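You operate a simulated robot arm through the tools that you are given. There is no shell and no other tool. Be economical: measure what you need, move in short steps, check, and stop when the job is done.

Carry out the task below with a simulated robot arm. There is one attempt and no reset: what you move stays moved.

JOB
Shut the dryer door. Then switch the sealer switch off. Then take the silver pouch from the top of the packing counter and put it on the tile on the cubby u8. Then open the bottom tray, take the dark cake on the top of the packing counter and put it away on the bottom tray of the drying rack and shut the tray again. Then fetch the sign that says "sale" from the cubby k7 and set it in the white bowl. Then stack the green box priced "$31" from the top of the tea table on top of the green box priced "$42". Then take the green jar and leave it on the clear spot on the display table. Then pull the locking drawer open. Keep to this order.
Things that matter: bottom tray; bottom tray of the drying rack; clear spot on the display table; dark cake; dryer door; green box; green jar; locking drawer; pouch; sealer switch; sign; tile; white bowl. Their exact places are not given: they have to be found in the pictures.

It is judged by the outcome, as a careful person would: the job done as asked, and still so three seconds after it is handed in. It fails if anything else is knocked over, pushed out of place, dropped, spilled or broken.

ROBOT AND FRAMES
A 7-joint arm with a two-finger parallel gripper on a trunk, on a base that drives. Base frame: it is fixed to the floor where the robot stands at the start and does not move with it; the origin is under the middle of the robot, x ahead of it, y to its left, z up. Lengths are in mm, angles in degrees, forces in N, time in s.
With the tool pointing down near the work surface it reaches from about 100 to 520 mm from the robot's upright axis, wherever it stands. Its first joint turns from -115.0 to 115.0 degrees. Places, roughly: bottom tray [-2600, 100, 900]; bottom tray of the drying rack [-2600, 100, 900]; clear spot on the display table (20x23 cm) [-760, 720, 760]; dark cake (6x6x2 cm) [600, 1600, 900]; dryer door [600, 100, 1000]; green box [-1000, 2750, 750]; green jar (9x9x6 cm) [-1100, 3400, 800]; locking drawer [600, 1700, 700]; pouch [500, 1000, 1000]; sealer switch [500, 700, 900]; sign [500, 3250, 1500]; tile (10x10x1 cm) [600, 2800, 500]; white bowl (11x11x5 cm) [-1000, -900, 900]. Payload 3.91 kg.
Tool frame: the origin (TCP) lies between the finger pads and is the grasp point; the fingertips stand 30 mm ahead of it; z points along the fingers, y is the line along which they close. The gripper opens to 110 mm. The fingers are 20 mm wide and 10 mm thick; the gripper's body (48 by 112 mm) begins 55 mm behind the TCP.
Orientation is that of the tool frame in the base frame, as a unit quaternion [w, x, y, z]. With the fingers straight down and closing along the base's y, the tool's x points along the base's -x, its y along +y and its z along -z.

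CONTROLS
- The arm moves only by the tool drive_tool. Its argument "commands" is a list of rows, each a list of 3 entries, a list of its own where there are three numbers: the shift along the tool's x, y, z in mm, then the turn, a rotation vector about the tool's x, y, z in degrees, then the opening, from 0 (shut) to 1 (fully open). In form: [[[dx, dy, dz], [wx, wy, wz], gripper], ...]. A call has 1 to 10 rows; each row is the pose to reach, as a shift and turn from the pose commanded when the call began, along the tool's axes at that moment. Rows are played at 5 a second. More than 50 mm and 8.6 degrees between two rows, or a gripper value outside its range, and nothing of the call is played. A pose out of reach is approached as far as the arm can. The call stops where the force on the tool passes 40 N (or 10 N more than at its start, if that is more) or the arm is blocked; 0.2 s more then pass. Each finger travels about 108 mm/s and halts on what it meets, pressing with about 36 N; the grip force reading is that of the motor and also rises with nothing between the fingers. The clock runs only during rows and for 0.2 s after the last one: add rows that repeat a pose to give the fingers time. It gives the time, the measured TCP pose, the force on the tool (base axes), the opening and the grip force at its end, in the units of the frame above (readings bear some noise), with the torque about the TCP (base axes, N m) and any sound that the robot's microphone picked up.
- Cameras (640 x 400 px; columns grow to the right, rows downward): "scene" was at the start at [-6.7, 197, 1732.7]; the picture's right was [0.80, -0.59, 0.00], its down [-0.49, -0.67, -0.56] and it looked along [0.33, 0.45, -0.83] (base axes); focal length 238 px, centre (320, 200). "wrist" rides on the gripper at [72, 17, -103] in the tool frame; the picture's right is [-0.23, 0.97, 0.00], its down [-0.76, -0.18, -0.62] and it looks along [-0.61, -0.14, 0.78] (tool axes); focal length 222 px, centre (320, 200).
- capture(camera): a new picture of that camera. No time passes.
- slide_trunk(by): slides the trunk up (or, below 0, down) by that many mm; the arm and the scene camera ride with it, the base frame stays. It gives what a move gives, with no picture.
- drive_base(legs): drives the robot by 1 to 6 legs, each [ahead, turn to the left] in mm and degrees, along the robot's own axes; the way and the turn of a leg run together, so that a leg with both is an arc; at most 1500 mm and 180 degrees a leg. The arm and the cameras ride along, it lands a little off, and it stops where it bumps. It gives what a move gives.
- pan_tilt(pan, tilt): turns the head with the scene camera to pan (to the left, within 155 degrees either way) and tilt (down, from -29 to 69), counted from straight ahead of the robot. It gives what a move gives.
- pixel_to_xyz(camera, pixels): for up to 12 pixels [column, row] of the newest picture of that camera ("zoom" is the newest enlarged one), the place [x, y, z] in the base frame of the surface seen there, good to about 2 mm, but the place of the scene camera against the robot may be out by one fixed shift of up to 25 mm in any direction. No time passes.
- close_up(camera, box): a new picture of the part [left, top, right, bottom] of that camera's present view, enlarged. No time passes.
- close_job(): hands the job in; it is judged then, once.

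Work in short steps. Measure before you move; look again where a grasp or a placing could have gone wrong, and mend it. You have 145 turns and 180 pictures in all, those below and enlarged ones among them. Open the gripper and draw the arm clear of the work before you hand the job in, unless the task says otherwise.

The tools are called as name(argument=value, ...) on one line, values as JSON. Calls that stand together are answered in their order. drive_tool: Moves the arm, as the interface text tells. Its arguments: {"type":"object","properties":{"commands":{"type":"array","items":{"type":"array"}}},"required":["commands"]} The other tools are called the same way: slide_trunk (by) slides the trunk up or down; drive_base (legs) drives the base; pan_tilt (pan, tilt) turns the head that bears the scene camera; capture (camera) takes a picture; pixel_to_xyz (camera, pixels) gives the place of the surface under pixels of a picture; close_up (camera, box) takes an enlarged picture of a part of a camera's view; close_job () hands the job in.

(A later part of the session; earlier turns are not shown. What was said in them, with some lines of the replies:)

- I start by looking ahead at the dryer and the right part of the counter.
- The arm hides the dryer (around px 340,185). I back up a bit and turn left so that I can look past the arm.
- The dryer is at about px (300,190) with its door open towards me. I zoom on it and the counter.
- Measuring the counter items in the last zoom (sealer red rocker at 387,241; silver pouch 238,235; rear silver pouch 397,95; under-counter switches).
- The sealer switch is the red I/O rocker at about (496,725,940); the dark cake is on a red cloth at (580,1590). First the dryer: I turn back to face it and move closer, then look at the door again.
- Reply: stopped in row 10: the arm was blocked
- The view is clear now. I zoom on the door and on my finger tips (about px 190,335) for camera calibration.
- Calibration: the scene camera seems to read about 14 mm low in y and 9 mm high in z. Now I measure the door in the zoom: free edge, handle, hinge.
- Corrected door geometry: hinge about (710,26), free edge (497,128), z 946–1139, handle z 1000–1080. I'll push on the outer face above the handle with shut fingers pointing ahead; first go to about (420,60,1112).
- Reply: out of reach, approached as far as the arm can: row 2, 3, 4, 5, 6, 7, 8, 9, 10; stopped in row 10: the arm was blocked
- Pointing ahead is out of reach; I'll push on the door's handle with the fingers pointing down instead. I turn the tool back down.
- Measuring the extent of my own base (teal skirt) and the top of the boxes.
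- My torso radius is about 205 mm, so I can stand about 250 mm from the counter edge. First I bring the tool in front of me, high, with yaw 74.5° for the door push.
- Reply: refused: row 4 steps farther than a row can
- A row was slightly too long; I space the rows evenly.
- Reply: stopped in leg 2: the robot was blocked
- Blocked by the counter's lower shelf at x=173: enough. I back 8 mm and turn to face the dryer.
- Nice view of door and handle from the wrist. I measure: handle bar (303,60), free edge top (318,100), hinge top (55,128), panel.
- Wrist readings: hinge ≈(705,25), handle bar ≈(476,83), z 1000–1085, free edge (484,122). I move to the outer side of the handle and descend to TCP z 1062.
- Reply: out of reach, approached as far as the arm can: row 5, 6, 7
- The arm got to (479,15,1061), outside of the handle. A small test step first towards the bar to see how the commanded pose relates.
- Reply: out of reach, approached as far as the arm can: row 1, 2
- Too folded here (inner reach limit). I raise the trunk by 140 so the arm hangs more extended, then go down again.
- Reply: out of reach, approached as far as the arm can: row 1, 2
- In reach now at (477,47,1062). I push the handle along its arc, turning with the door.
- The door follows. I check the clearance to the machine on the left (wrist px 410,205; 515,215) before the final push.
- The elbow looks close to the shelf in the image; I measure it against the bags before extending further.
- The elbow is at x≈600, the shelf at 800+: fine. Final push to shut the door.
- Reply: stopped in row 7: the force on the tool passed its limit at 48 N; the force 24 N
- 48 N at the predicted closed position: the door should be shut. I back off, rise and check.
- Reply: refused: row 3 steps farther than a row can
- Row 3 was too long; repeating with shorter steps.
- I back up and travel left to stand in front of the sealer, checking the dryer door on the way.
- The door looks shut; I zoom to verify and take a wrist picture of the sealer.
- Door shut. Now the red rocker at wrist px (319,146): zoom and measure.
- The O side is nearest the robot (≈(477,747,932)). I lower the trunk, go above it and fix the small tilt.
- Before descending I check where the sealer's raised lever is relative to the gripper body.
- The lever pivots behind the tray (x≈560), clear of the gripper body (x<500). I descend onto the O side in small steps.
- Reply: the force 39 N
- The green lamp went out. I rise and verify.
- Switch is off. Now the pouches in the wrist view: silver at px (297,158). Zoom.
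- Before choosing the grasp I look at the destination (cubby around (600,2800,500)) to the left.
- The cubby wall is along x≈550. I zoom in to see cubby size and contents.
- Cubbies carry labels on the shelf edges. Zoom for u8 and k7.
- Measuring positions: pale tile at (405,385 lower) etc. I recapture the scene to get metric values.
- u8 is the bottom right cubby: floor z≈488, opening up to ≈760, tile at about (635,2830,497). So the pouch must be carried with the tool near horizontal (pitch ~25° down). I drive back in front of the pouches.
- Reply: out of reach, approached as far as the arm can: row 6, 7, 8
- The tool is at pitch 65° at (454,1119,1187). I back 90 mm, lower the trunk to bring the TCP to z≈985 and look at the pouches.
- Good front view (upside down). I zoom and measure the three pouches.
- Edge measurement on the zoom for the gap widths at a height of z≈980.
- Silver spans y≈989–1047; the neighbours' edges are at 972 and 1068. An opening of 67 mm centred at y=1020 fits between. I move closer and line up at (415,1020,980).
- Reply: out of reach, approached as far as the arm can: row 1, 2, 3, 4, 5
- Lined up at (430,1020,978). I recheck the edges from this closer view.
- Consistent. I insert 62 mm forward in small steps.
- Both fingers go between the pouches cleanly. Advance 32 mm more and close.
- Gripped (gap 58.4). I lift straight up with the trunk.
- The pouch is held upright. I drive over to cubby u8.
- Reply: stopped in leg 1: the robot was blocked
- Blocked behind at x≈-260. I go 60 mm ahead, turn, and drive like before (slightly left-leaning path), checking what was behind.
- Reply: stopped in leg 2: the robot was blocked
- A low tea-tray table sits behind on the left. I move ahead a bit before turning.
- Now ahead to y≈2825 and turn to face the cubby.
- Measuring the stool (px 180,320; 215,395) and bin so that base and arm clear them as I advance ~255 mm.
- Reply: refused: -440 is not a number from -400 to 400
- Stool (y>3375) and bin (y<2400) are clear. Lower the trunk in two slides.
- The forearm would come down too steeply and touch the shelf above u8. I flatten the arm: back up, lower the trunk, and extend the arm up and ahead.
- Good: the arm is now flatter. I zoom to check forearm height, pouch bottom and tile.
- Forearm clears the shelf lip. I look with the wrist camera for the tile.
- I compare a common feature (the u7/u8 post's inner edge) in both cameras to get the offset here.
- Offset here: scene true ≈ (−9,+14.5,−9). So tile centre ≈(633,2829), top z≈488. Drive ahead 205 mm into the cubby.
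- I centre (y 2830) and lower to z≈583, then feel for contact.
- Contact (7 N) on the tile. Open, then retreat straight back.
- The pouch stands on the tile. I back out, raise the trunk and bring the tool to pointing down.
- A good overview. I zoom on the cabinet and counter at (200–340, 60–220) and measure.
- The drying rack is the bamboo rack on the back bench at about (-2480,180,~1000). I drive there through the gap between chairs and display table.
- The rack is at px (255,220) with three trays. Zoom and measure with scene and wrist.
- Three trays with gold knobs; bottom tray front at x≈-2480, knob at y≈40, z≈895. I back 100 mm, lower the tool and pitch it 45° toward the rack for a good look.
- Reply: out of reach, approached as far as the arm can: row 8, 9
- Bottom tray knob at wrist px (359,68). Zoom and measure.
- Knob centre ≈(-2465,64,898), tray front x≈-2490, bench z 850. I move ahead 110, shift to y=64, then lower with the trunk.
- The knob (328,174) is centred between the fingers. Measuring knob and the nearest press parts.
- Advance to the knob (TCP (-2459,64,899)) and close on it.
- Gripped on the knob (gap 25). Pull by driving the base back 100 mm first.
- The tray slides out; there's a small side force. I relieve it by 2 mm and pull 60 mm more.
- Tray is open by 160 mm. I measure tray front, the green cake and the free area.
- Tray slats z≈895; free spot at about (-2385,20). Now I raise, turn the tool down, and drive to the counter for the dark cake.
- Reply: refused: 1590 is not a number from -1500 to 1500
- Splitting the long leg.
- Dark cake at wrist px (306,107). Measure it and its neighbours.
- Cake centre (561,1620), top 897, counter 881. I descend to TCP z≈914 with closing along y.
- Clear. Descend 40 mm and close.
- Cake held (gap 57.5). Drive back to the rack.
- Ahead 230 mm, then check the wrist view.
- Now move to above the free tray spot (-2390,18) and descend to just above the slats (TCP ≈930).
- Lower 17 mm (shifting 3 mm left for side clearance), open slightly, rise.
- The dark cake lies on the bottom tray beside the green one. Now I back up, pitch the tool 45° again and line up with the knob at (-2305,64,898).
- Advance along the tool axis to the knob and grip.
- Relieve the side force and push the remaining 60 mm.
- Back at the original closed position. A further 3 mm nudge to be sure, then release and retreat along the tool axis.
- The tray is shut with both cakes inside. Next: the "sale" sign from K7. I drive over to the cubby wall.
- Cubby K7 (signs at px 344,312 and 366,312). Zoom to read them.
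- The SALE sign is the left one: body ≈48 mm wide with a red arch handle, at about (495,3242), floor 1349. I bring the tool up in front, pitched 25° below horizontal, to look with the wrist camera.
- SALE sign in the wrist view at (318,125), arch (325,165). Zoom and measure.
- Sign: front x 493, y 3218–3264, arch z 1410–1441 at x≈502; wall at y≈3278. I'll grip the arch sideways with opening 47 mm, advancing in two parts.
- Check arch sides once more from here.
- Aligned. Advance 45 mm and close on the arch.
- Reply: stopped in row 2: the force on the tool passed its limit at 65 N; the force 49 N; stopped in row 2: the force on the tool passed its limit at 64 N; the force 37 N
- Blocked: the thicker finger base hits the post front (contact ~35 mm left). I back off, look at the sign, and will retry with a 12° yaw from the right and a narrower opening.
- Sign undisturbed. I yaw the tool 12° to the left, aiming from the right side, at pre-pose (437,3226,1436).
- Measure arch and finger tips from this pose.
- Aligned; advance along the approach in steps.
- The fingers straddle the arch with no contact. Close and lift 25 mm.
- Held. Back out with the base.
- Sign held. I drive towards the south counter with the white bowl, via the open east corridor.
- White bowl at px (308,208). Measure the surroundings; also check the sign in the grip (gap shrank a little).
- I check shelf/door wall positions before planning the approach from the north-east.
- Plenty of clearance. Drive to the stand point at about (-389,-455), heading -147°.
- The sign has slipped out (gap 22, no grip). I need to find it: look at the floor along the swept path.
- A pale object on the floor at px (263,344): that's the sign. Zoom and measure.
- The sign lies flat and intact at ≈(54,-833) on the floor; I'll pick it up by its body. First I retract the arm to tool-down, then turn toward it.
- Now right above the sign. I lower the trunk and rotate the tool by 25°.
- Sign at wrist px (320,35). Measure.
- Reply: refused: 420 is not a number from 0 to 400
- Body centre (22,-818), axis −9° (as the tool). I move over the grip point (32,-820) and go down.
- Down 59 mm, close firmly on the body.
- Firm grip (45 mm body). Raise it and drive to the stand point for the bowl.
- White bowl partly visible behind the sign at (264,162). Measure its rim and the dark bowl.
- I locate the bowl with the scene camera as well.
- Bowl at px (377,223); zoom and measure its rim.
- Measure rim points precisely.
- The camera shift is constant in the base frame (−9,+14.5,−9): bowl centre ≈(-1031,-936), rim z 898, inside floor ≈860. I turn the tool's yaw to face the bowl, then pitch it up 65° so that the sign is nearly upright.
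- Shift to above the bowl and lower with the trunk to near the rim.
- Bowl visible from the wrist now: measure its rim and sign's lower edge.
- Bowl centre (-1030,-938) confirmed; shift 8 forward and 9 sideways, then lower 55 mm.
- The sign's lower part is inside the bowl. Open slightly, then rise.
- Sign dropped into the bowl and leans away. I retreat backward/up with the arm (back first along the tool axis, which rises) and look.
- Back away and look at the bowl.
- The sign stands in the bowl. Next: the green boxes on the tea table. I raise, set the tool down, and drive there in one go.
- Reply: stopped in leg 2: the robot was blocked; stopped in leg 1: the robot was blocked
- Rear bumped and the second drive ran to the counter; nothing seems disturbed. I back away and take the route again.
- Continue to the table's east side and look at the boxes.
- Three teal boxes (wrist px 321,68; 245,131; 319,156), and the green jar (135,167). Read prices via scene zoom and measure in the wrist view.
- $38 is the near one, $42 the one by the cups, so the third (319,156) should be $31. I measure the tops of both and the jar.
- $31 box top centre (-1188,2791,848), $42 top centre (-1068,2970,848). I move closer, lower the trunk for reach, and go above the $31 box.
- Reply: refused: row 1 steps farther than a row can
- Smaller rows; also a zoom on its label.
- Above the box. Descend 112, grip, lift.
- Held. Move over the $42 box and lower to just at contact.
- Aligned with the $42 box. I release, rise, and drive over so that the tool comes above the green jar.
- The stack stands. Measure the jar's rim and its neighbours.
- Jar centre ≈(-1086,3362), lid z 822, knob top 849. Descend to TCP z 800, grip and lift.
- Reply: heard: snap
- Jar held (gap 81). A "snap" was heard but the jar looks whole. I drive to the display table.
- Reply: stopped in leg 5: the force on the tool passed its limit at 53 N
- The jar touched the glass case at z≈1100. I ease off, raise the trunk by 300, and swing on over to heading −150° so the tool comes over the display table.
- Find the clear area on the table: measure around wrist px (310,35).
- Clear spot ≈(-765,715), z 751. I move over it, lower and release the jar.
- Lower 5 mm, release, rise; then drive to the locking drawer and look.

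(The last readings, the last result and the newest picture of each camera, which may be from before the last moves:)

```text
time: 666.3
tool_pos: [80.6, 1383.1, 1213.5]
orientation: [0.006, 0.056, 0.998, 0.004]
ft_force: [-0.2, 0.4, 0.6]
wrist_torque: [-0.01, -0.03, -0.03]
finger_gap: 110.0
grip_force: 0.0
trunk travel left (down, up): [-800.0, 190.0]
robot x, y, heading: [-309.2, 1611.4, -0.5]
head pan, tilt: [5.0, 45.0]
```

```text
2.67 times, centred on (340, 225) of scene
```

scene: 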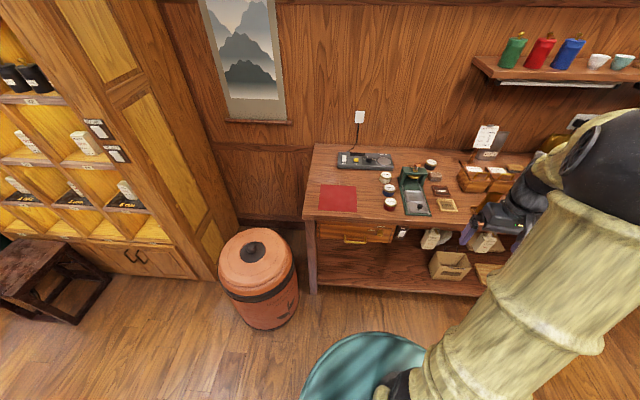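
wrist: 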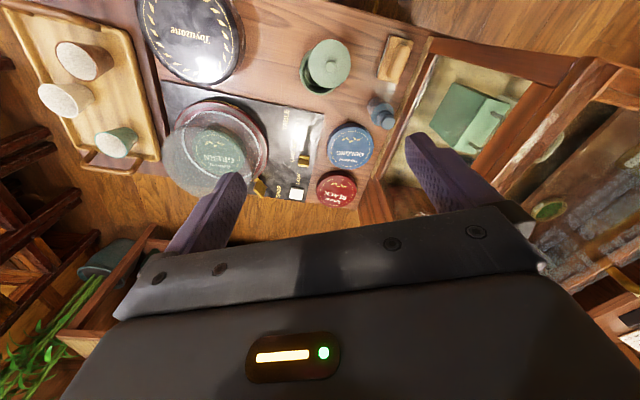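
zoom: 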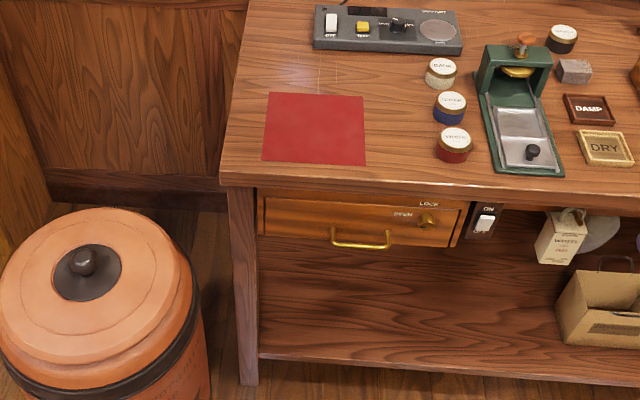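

Jar is on the clear spot. The drawer has a LOCK/OPEN knob and a handle. I zoom on it, and meanwhile bring the tool in front, pitched 65°, lowered to drawer height.

close_up(camera="scene", box=[325, 215, 405, 255])

pixel_to_xyz(camera="scene", pixels=[[380, 232], [355, 243], [345, 237], [366, 240], [340, 228], [380, 238], [390, 232]])

drive_tool(commands=[[[-13, 21, 0], [-0.4, -8.1, -0.7], 0.4], [[-25, 42, 0], [-0.9, -16.2, -1.4], 0.4], [[-38, 63, 0], [-1.3, -24.3, -2.1], 0.4], [[-51, 84, 0], [-1.8, -32.4, -2.8], 0.4], [[-64, 104, 0], [-2.2, -40.5, -3.5], 0.4], [[-76, 125, 0], [-2.7, -48.6, -4.2], 0.4], [[-89, 146, 0], [-3.1, -56.7, -5], 0.4], [[-102, 167, 0], [-3.6, -64.9, -5.7], 0.4]])

slide_trunk(by=-400)

capture(camera="wrist")

```text
8.00 times, centred on (365, 235) of scene
```

zoom: 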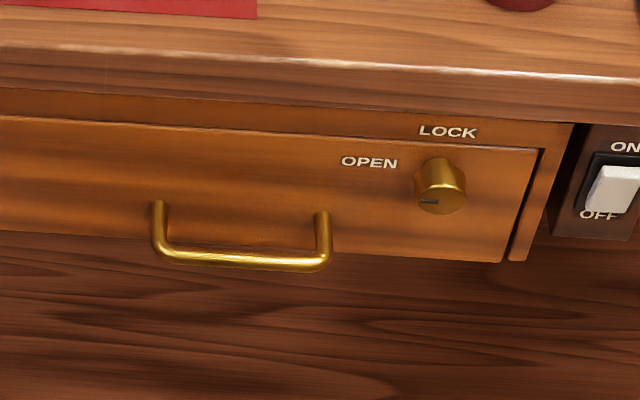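

```text
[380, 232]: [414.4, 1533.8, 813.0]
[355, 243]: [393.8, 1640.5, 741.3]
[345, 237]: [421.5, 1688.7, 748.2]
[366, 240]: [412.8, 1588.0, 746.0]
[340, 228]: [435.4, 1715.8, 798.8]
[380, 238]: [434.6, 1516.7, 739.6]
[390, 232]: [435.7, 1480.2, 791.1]
```

```text
time: 668.1
tool_pos: [202.3, 1538.2, 1215.7]
orientation: [0.543, 0.0, 0.84, 0.003]
ft_force: [0.4, 0.2, -0.2]
wrist_torque: [0.01, 0.03, 0.03]
finger_gap: 43.8
grip_force: 0.0
trunk travel left (down, up): [-800.0, 190.0]
robot x, y, heading: [-312.6, 1614.2, -0.6]
head pan, tilt: [5.0, 45.0]
```

```text
time: 671.9
tool_pos: [201.8, 1536.6, 817.3]
orientation: [0.542, 0.003, 0.841, 0.003]
ft_force: [0.2, -0.1, 0.2]
wrist_torque: [0.0, -0.01, 0.03]
finger_gap: 43.9
grip_force: 0.1
trunk travel left (down, up): [-400.0, 590.0]
robot x, y, heading: [-312.4, 1609.5, -0.5]
head pan, tilt: [5.0, 45.0]
```

```text
20 pictures are left
```

wrist: 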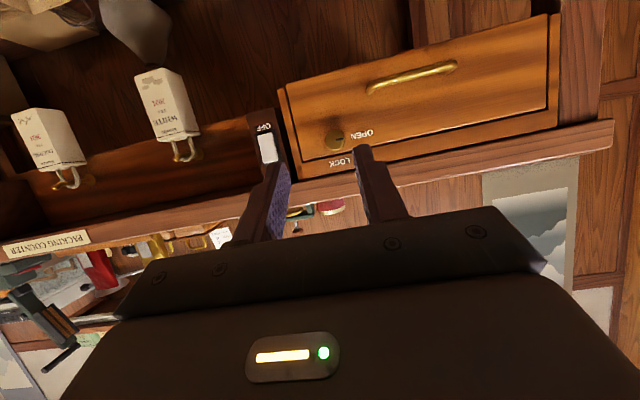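

The knob's pointer seems to point left, at OPEN. I confirm with a wrist zoom and measure the handle.

close_up(camera="wrist", box=[300, 50, 470, 180])

close_up(camera="wrist", box=[315, 115, 380, 170])

pixel_to_xyz(camera="wrist", pixels=[[334, 139], [412, 73], [372, 84], [453, 65], [400, 76], [425, 69], [400, 110], [440, 90]])

```text
3.08 times, centred on (385, 115) of wrist
```

zoom: 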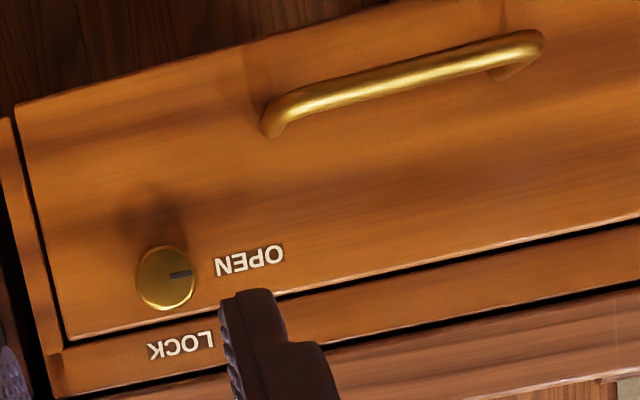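

```text
7.27 times, centred on (348, 142) of wrist
```

zoom: 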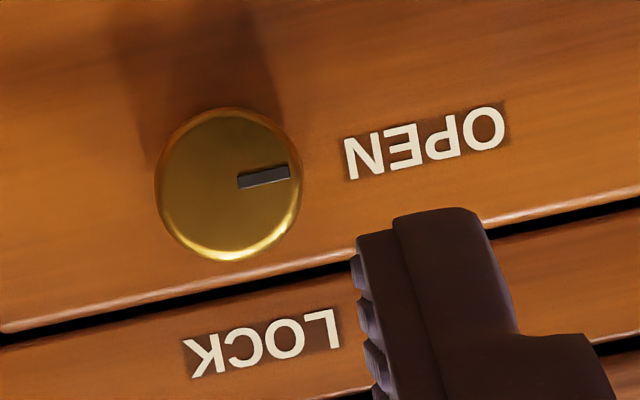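

```text
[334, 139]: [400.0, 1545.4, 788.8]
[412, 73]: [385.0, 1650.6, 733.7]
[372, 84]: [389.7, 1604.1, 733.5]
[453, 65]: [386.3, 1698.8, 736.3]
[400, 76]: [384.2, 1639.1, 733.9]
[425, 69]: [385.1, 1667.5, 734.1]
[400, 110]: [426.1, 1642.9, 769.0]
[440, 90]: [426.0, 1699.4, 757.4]
```

The pointer is on OPEN, so only the handle has to be pulled (bar y 1604–1699, x 385, z 736). I roll the tool 85° so it closes vertically, and line up.

drive_tool(commands=[[[0, 11.4, 11.5], [0, 0, 8.5], 0.4], [[0, 22.9, 23], [0, 0, 17], 0.4], [[0, 34.3, 34.5], [0, 0, 25.5], 0.4], [[0, 45.8, 46], [0, 0, 34], 0.4], [[0, 57.2, 57.5], [0, 0, 42.5], 0.4], [[0, 68.6, 69], [0, 0, 51], 0.4], [[0, 80, 80.5], [0, 0, 59.5], 0.4], [[0, 91.5, 92], [0, 0, 68], 0.4], [[0, 103, 103.5], [0, 0, 76.5], 0.4], [[-0.6, 114.4, 115], [0, 0, 85], 0.4]])

capture(camera="wrist")

```text
time: 674.1
tool_pos: [307.1, 1651.5, 770.2]
orientation: [0.398, 0.57, 0.617, 0.369]
ft_force: [0.4, -0.1, 0.2]
wrist_torque: [-0.02, 0.01, 0.0]
finger_gap: 44.0
grip_force: 0.0
trunk travel left (down, up): [-400.0, 590.0]
robot x, y, heading: [-310.6, 1610.6, -0.4]
head pan, tilt: [5.0, 45.0]
```

```text
17 pictures are left
5 turns are left
```

wrist: 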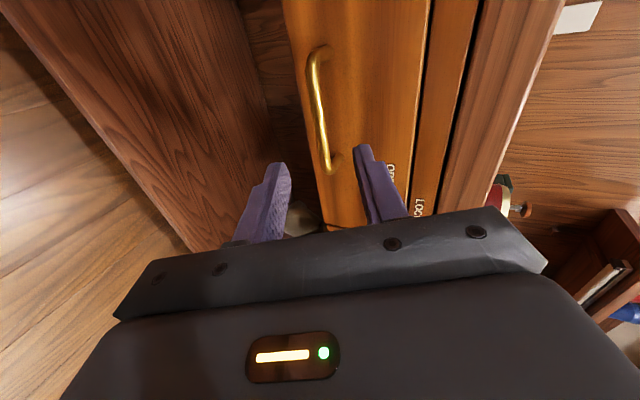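

The bar lies between the fingers. Advance 80 mm, close on it, and pull by driving back.

drive_tool(commands=[[[0, 0, 40], [0, 0, 0], 0.4], [[0, 0, 65], [0, 0, 0], 0.4], [[0, 0, 80], [0, 0, 0], 0.4], [[0, 0, 80], [0, 0, 0], 0.2], [[0, 0, 80], [0, 0, 0], 0.0], [[0, 0, 80], [0, 0, 0], 0.0]])

drive_base(legs=[[-100, 0], [-80, 0]])

capture(camera="wrist")

capture(camera="scene")

```text
time: 675.5
tool_pos: [378.7, 1653.7, 740.4]
orientation: [0.398, 0.571, 0.616, 0.369]
ft_force: [2.1, 0.7, 5.5]
wrist_torque: [0.9, -0.04, -0.44]
finger_gap: 12.2
grip_force: 45.1
trunk travel left (down, up): [-400.0, 590.0]
robot x, y, heading: [-311.1, 1610.9, -0.1]
head pan, tilt: [5.0, 45.0]
```

```text
time: 677.5
tool_pos: [198.8, 1652.8, 738.1]
orientation: [0.398, 0.57, 0.617, 0.369]
ft_force: [-0.3, -3.9, 9.0]
wrist_torque: [0.84, -0.06, -0.42]
finger_gap: 11.8
grip_force: 45.2
trunk travel left (down, up): [-400.0, 590.0]
robot x, y, heading: [-487.6, 1612.1, -0.4]
head pan, tilt: [5.0, 45.0]
```

```text
16 pictures are left
```

wrist: 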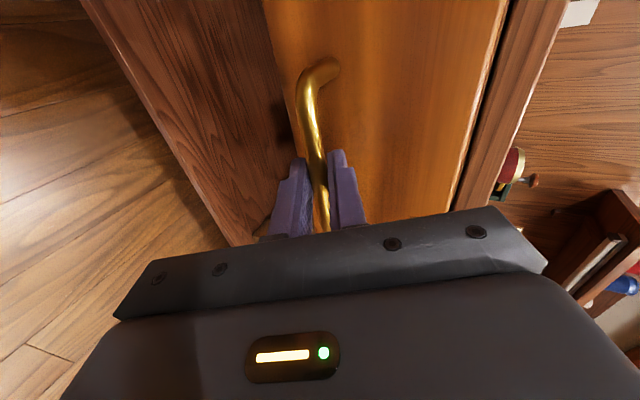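

```text
15 pictures are left
4 turns are left
```

scene: 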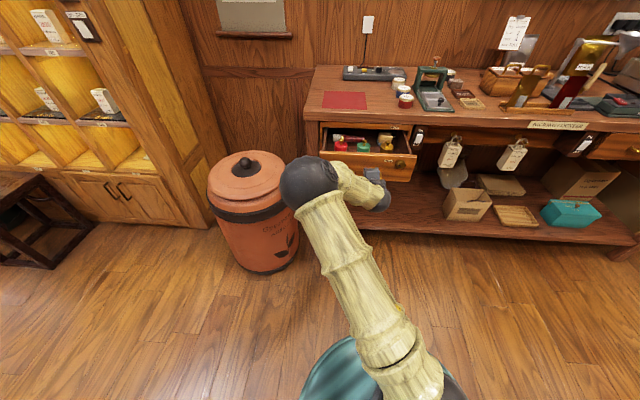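

The drawer is open (180 mm). Release the handle, retreat along the tool axis and back the base away.

drive_tool(commands=[[[0, 0, 0], [0, 0, 0], 0.2], [[0, 0, 0], [0, 0, 0], 0.4], [[0, 0, 0], [0, 0, 0], 0.4], [[0, 0, -20], [0, 0, 0], 0.4], [[0, 0, -40], [0, 0, 0], 0.4]])

drive_base(legs=[[-120, 0]])

capture(camera="scene")

```text
time: 678.7
tool_pos: [163.3, 1652.2, 754.9]
orientation: [0.398, 0.571, 0.617, 0.368]
ft_force: [-0.4, -0.1, 0.0]
wrist_torque: [-0.01, 0.04, 0.02]
finger_gap: 43.9
grip_force: 0.1
trunk travel left (down, up): [-400.0, 590.0]
robot x, y, heading: [-494.2, 1612.3, -0.5]
head pan, tilt: [5.0, 45.0]
```

```text
time: 680.0
tool_pos: [42.8, 1652.6, 756.0]
orientation: [0.398, 0.57, 0.617, 0.368]
ft_force: [1.1, -0.4, -0.3]
wrist_torque: [0.0, -0.01, 0.01]
finger_gap: 44.2
grip_force: 0.0
trunk travel left (down, up): [-400.0, 590.0]
robot x, y, heading: [-609.4, 1615.4, -0.3]
head pan, tilt: [5.0, 45.0]
```

```text
14 pictures are left
3 turns are left
```

scene: 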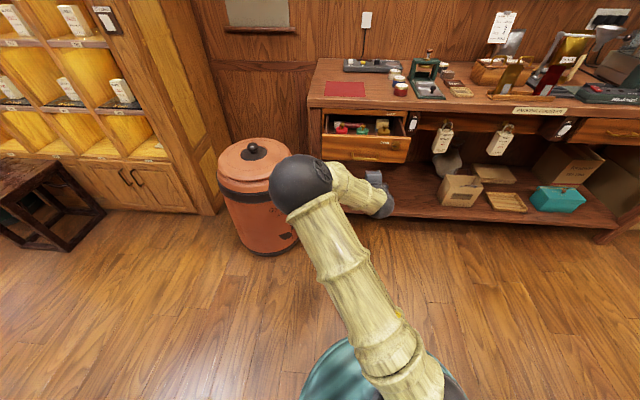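

The drawer stays open and the arm is clear of everything, so I hand the job in.

close_job()

```text
The job is handed in.
```

I did all eight steps in the order given and handed the job in, but three mishaps happened on the way that could count against it.

- **Sign dropped:** the "sale" sign slipped from the grip while I was driving to the bowl and fell to the floor. I picked it up and it looked intact. It now stands in the white bowl, leaning on the rim.
- **Snap on the jar:** there was a snap sound as the gripper closed on the green jar. The jar looked whole in the pictures afterwards, and I don't know what made the sound.
- **Bump on the glass case:** while I was carrying the jar, the tool or jar hit the glass case on the display table at about 53 N. I saw no damage, but I did not inspect the case up close.

I took the "$31" box by elimination, because its label faced sideways and could not be read; the other two boxes on the tea table showed "$38" and "$42". The drawer's lock knob was already on OPEN, so I only pulled the drawer out.
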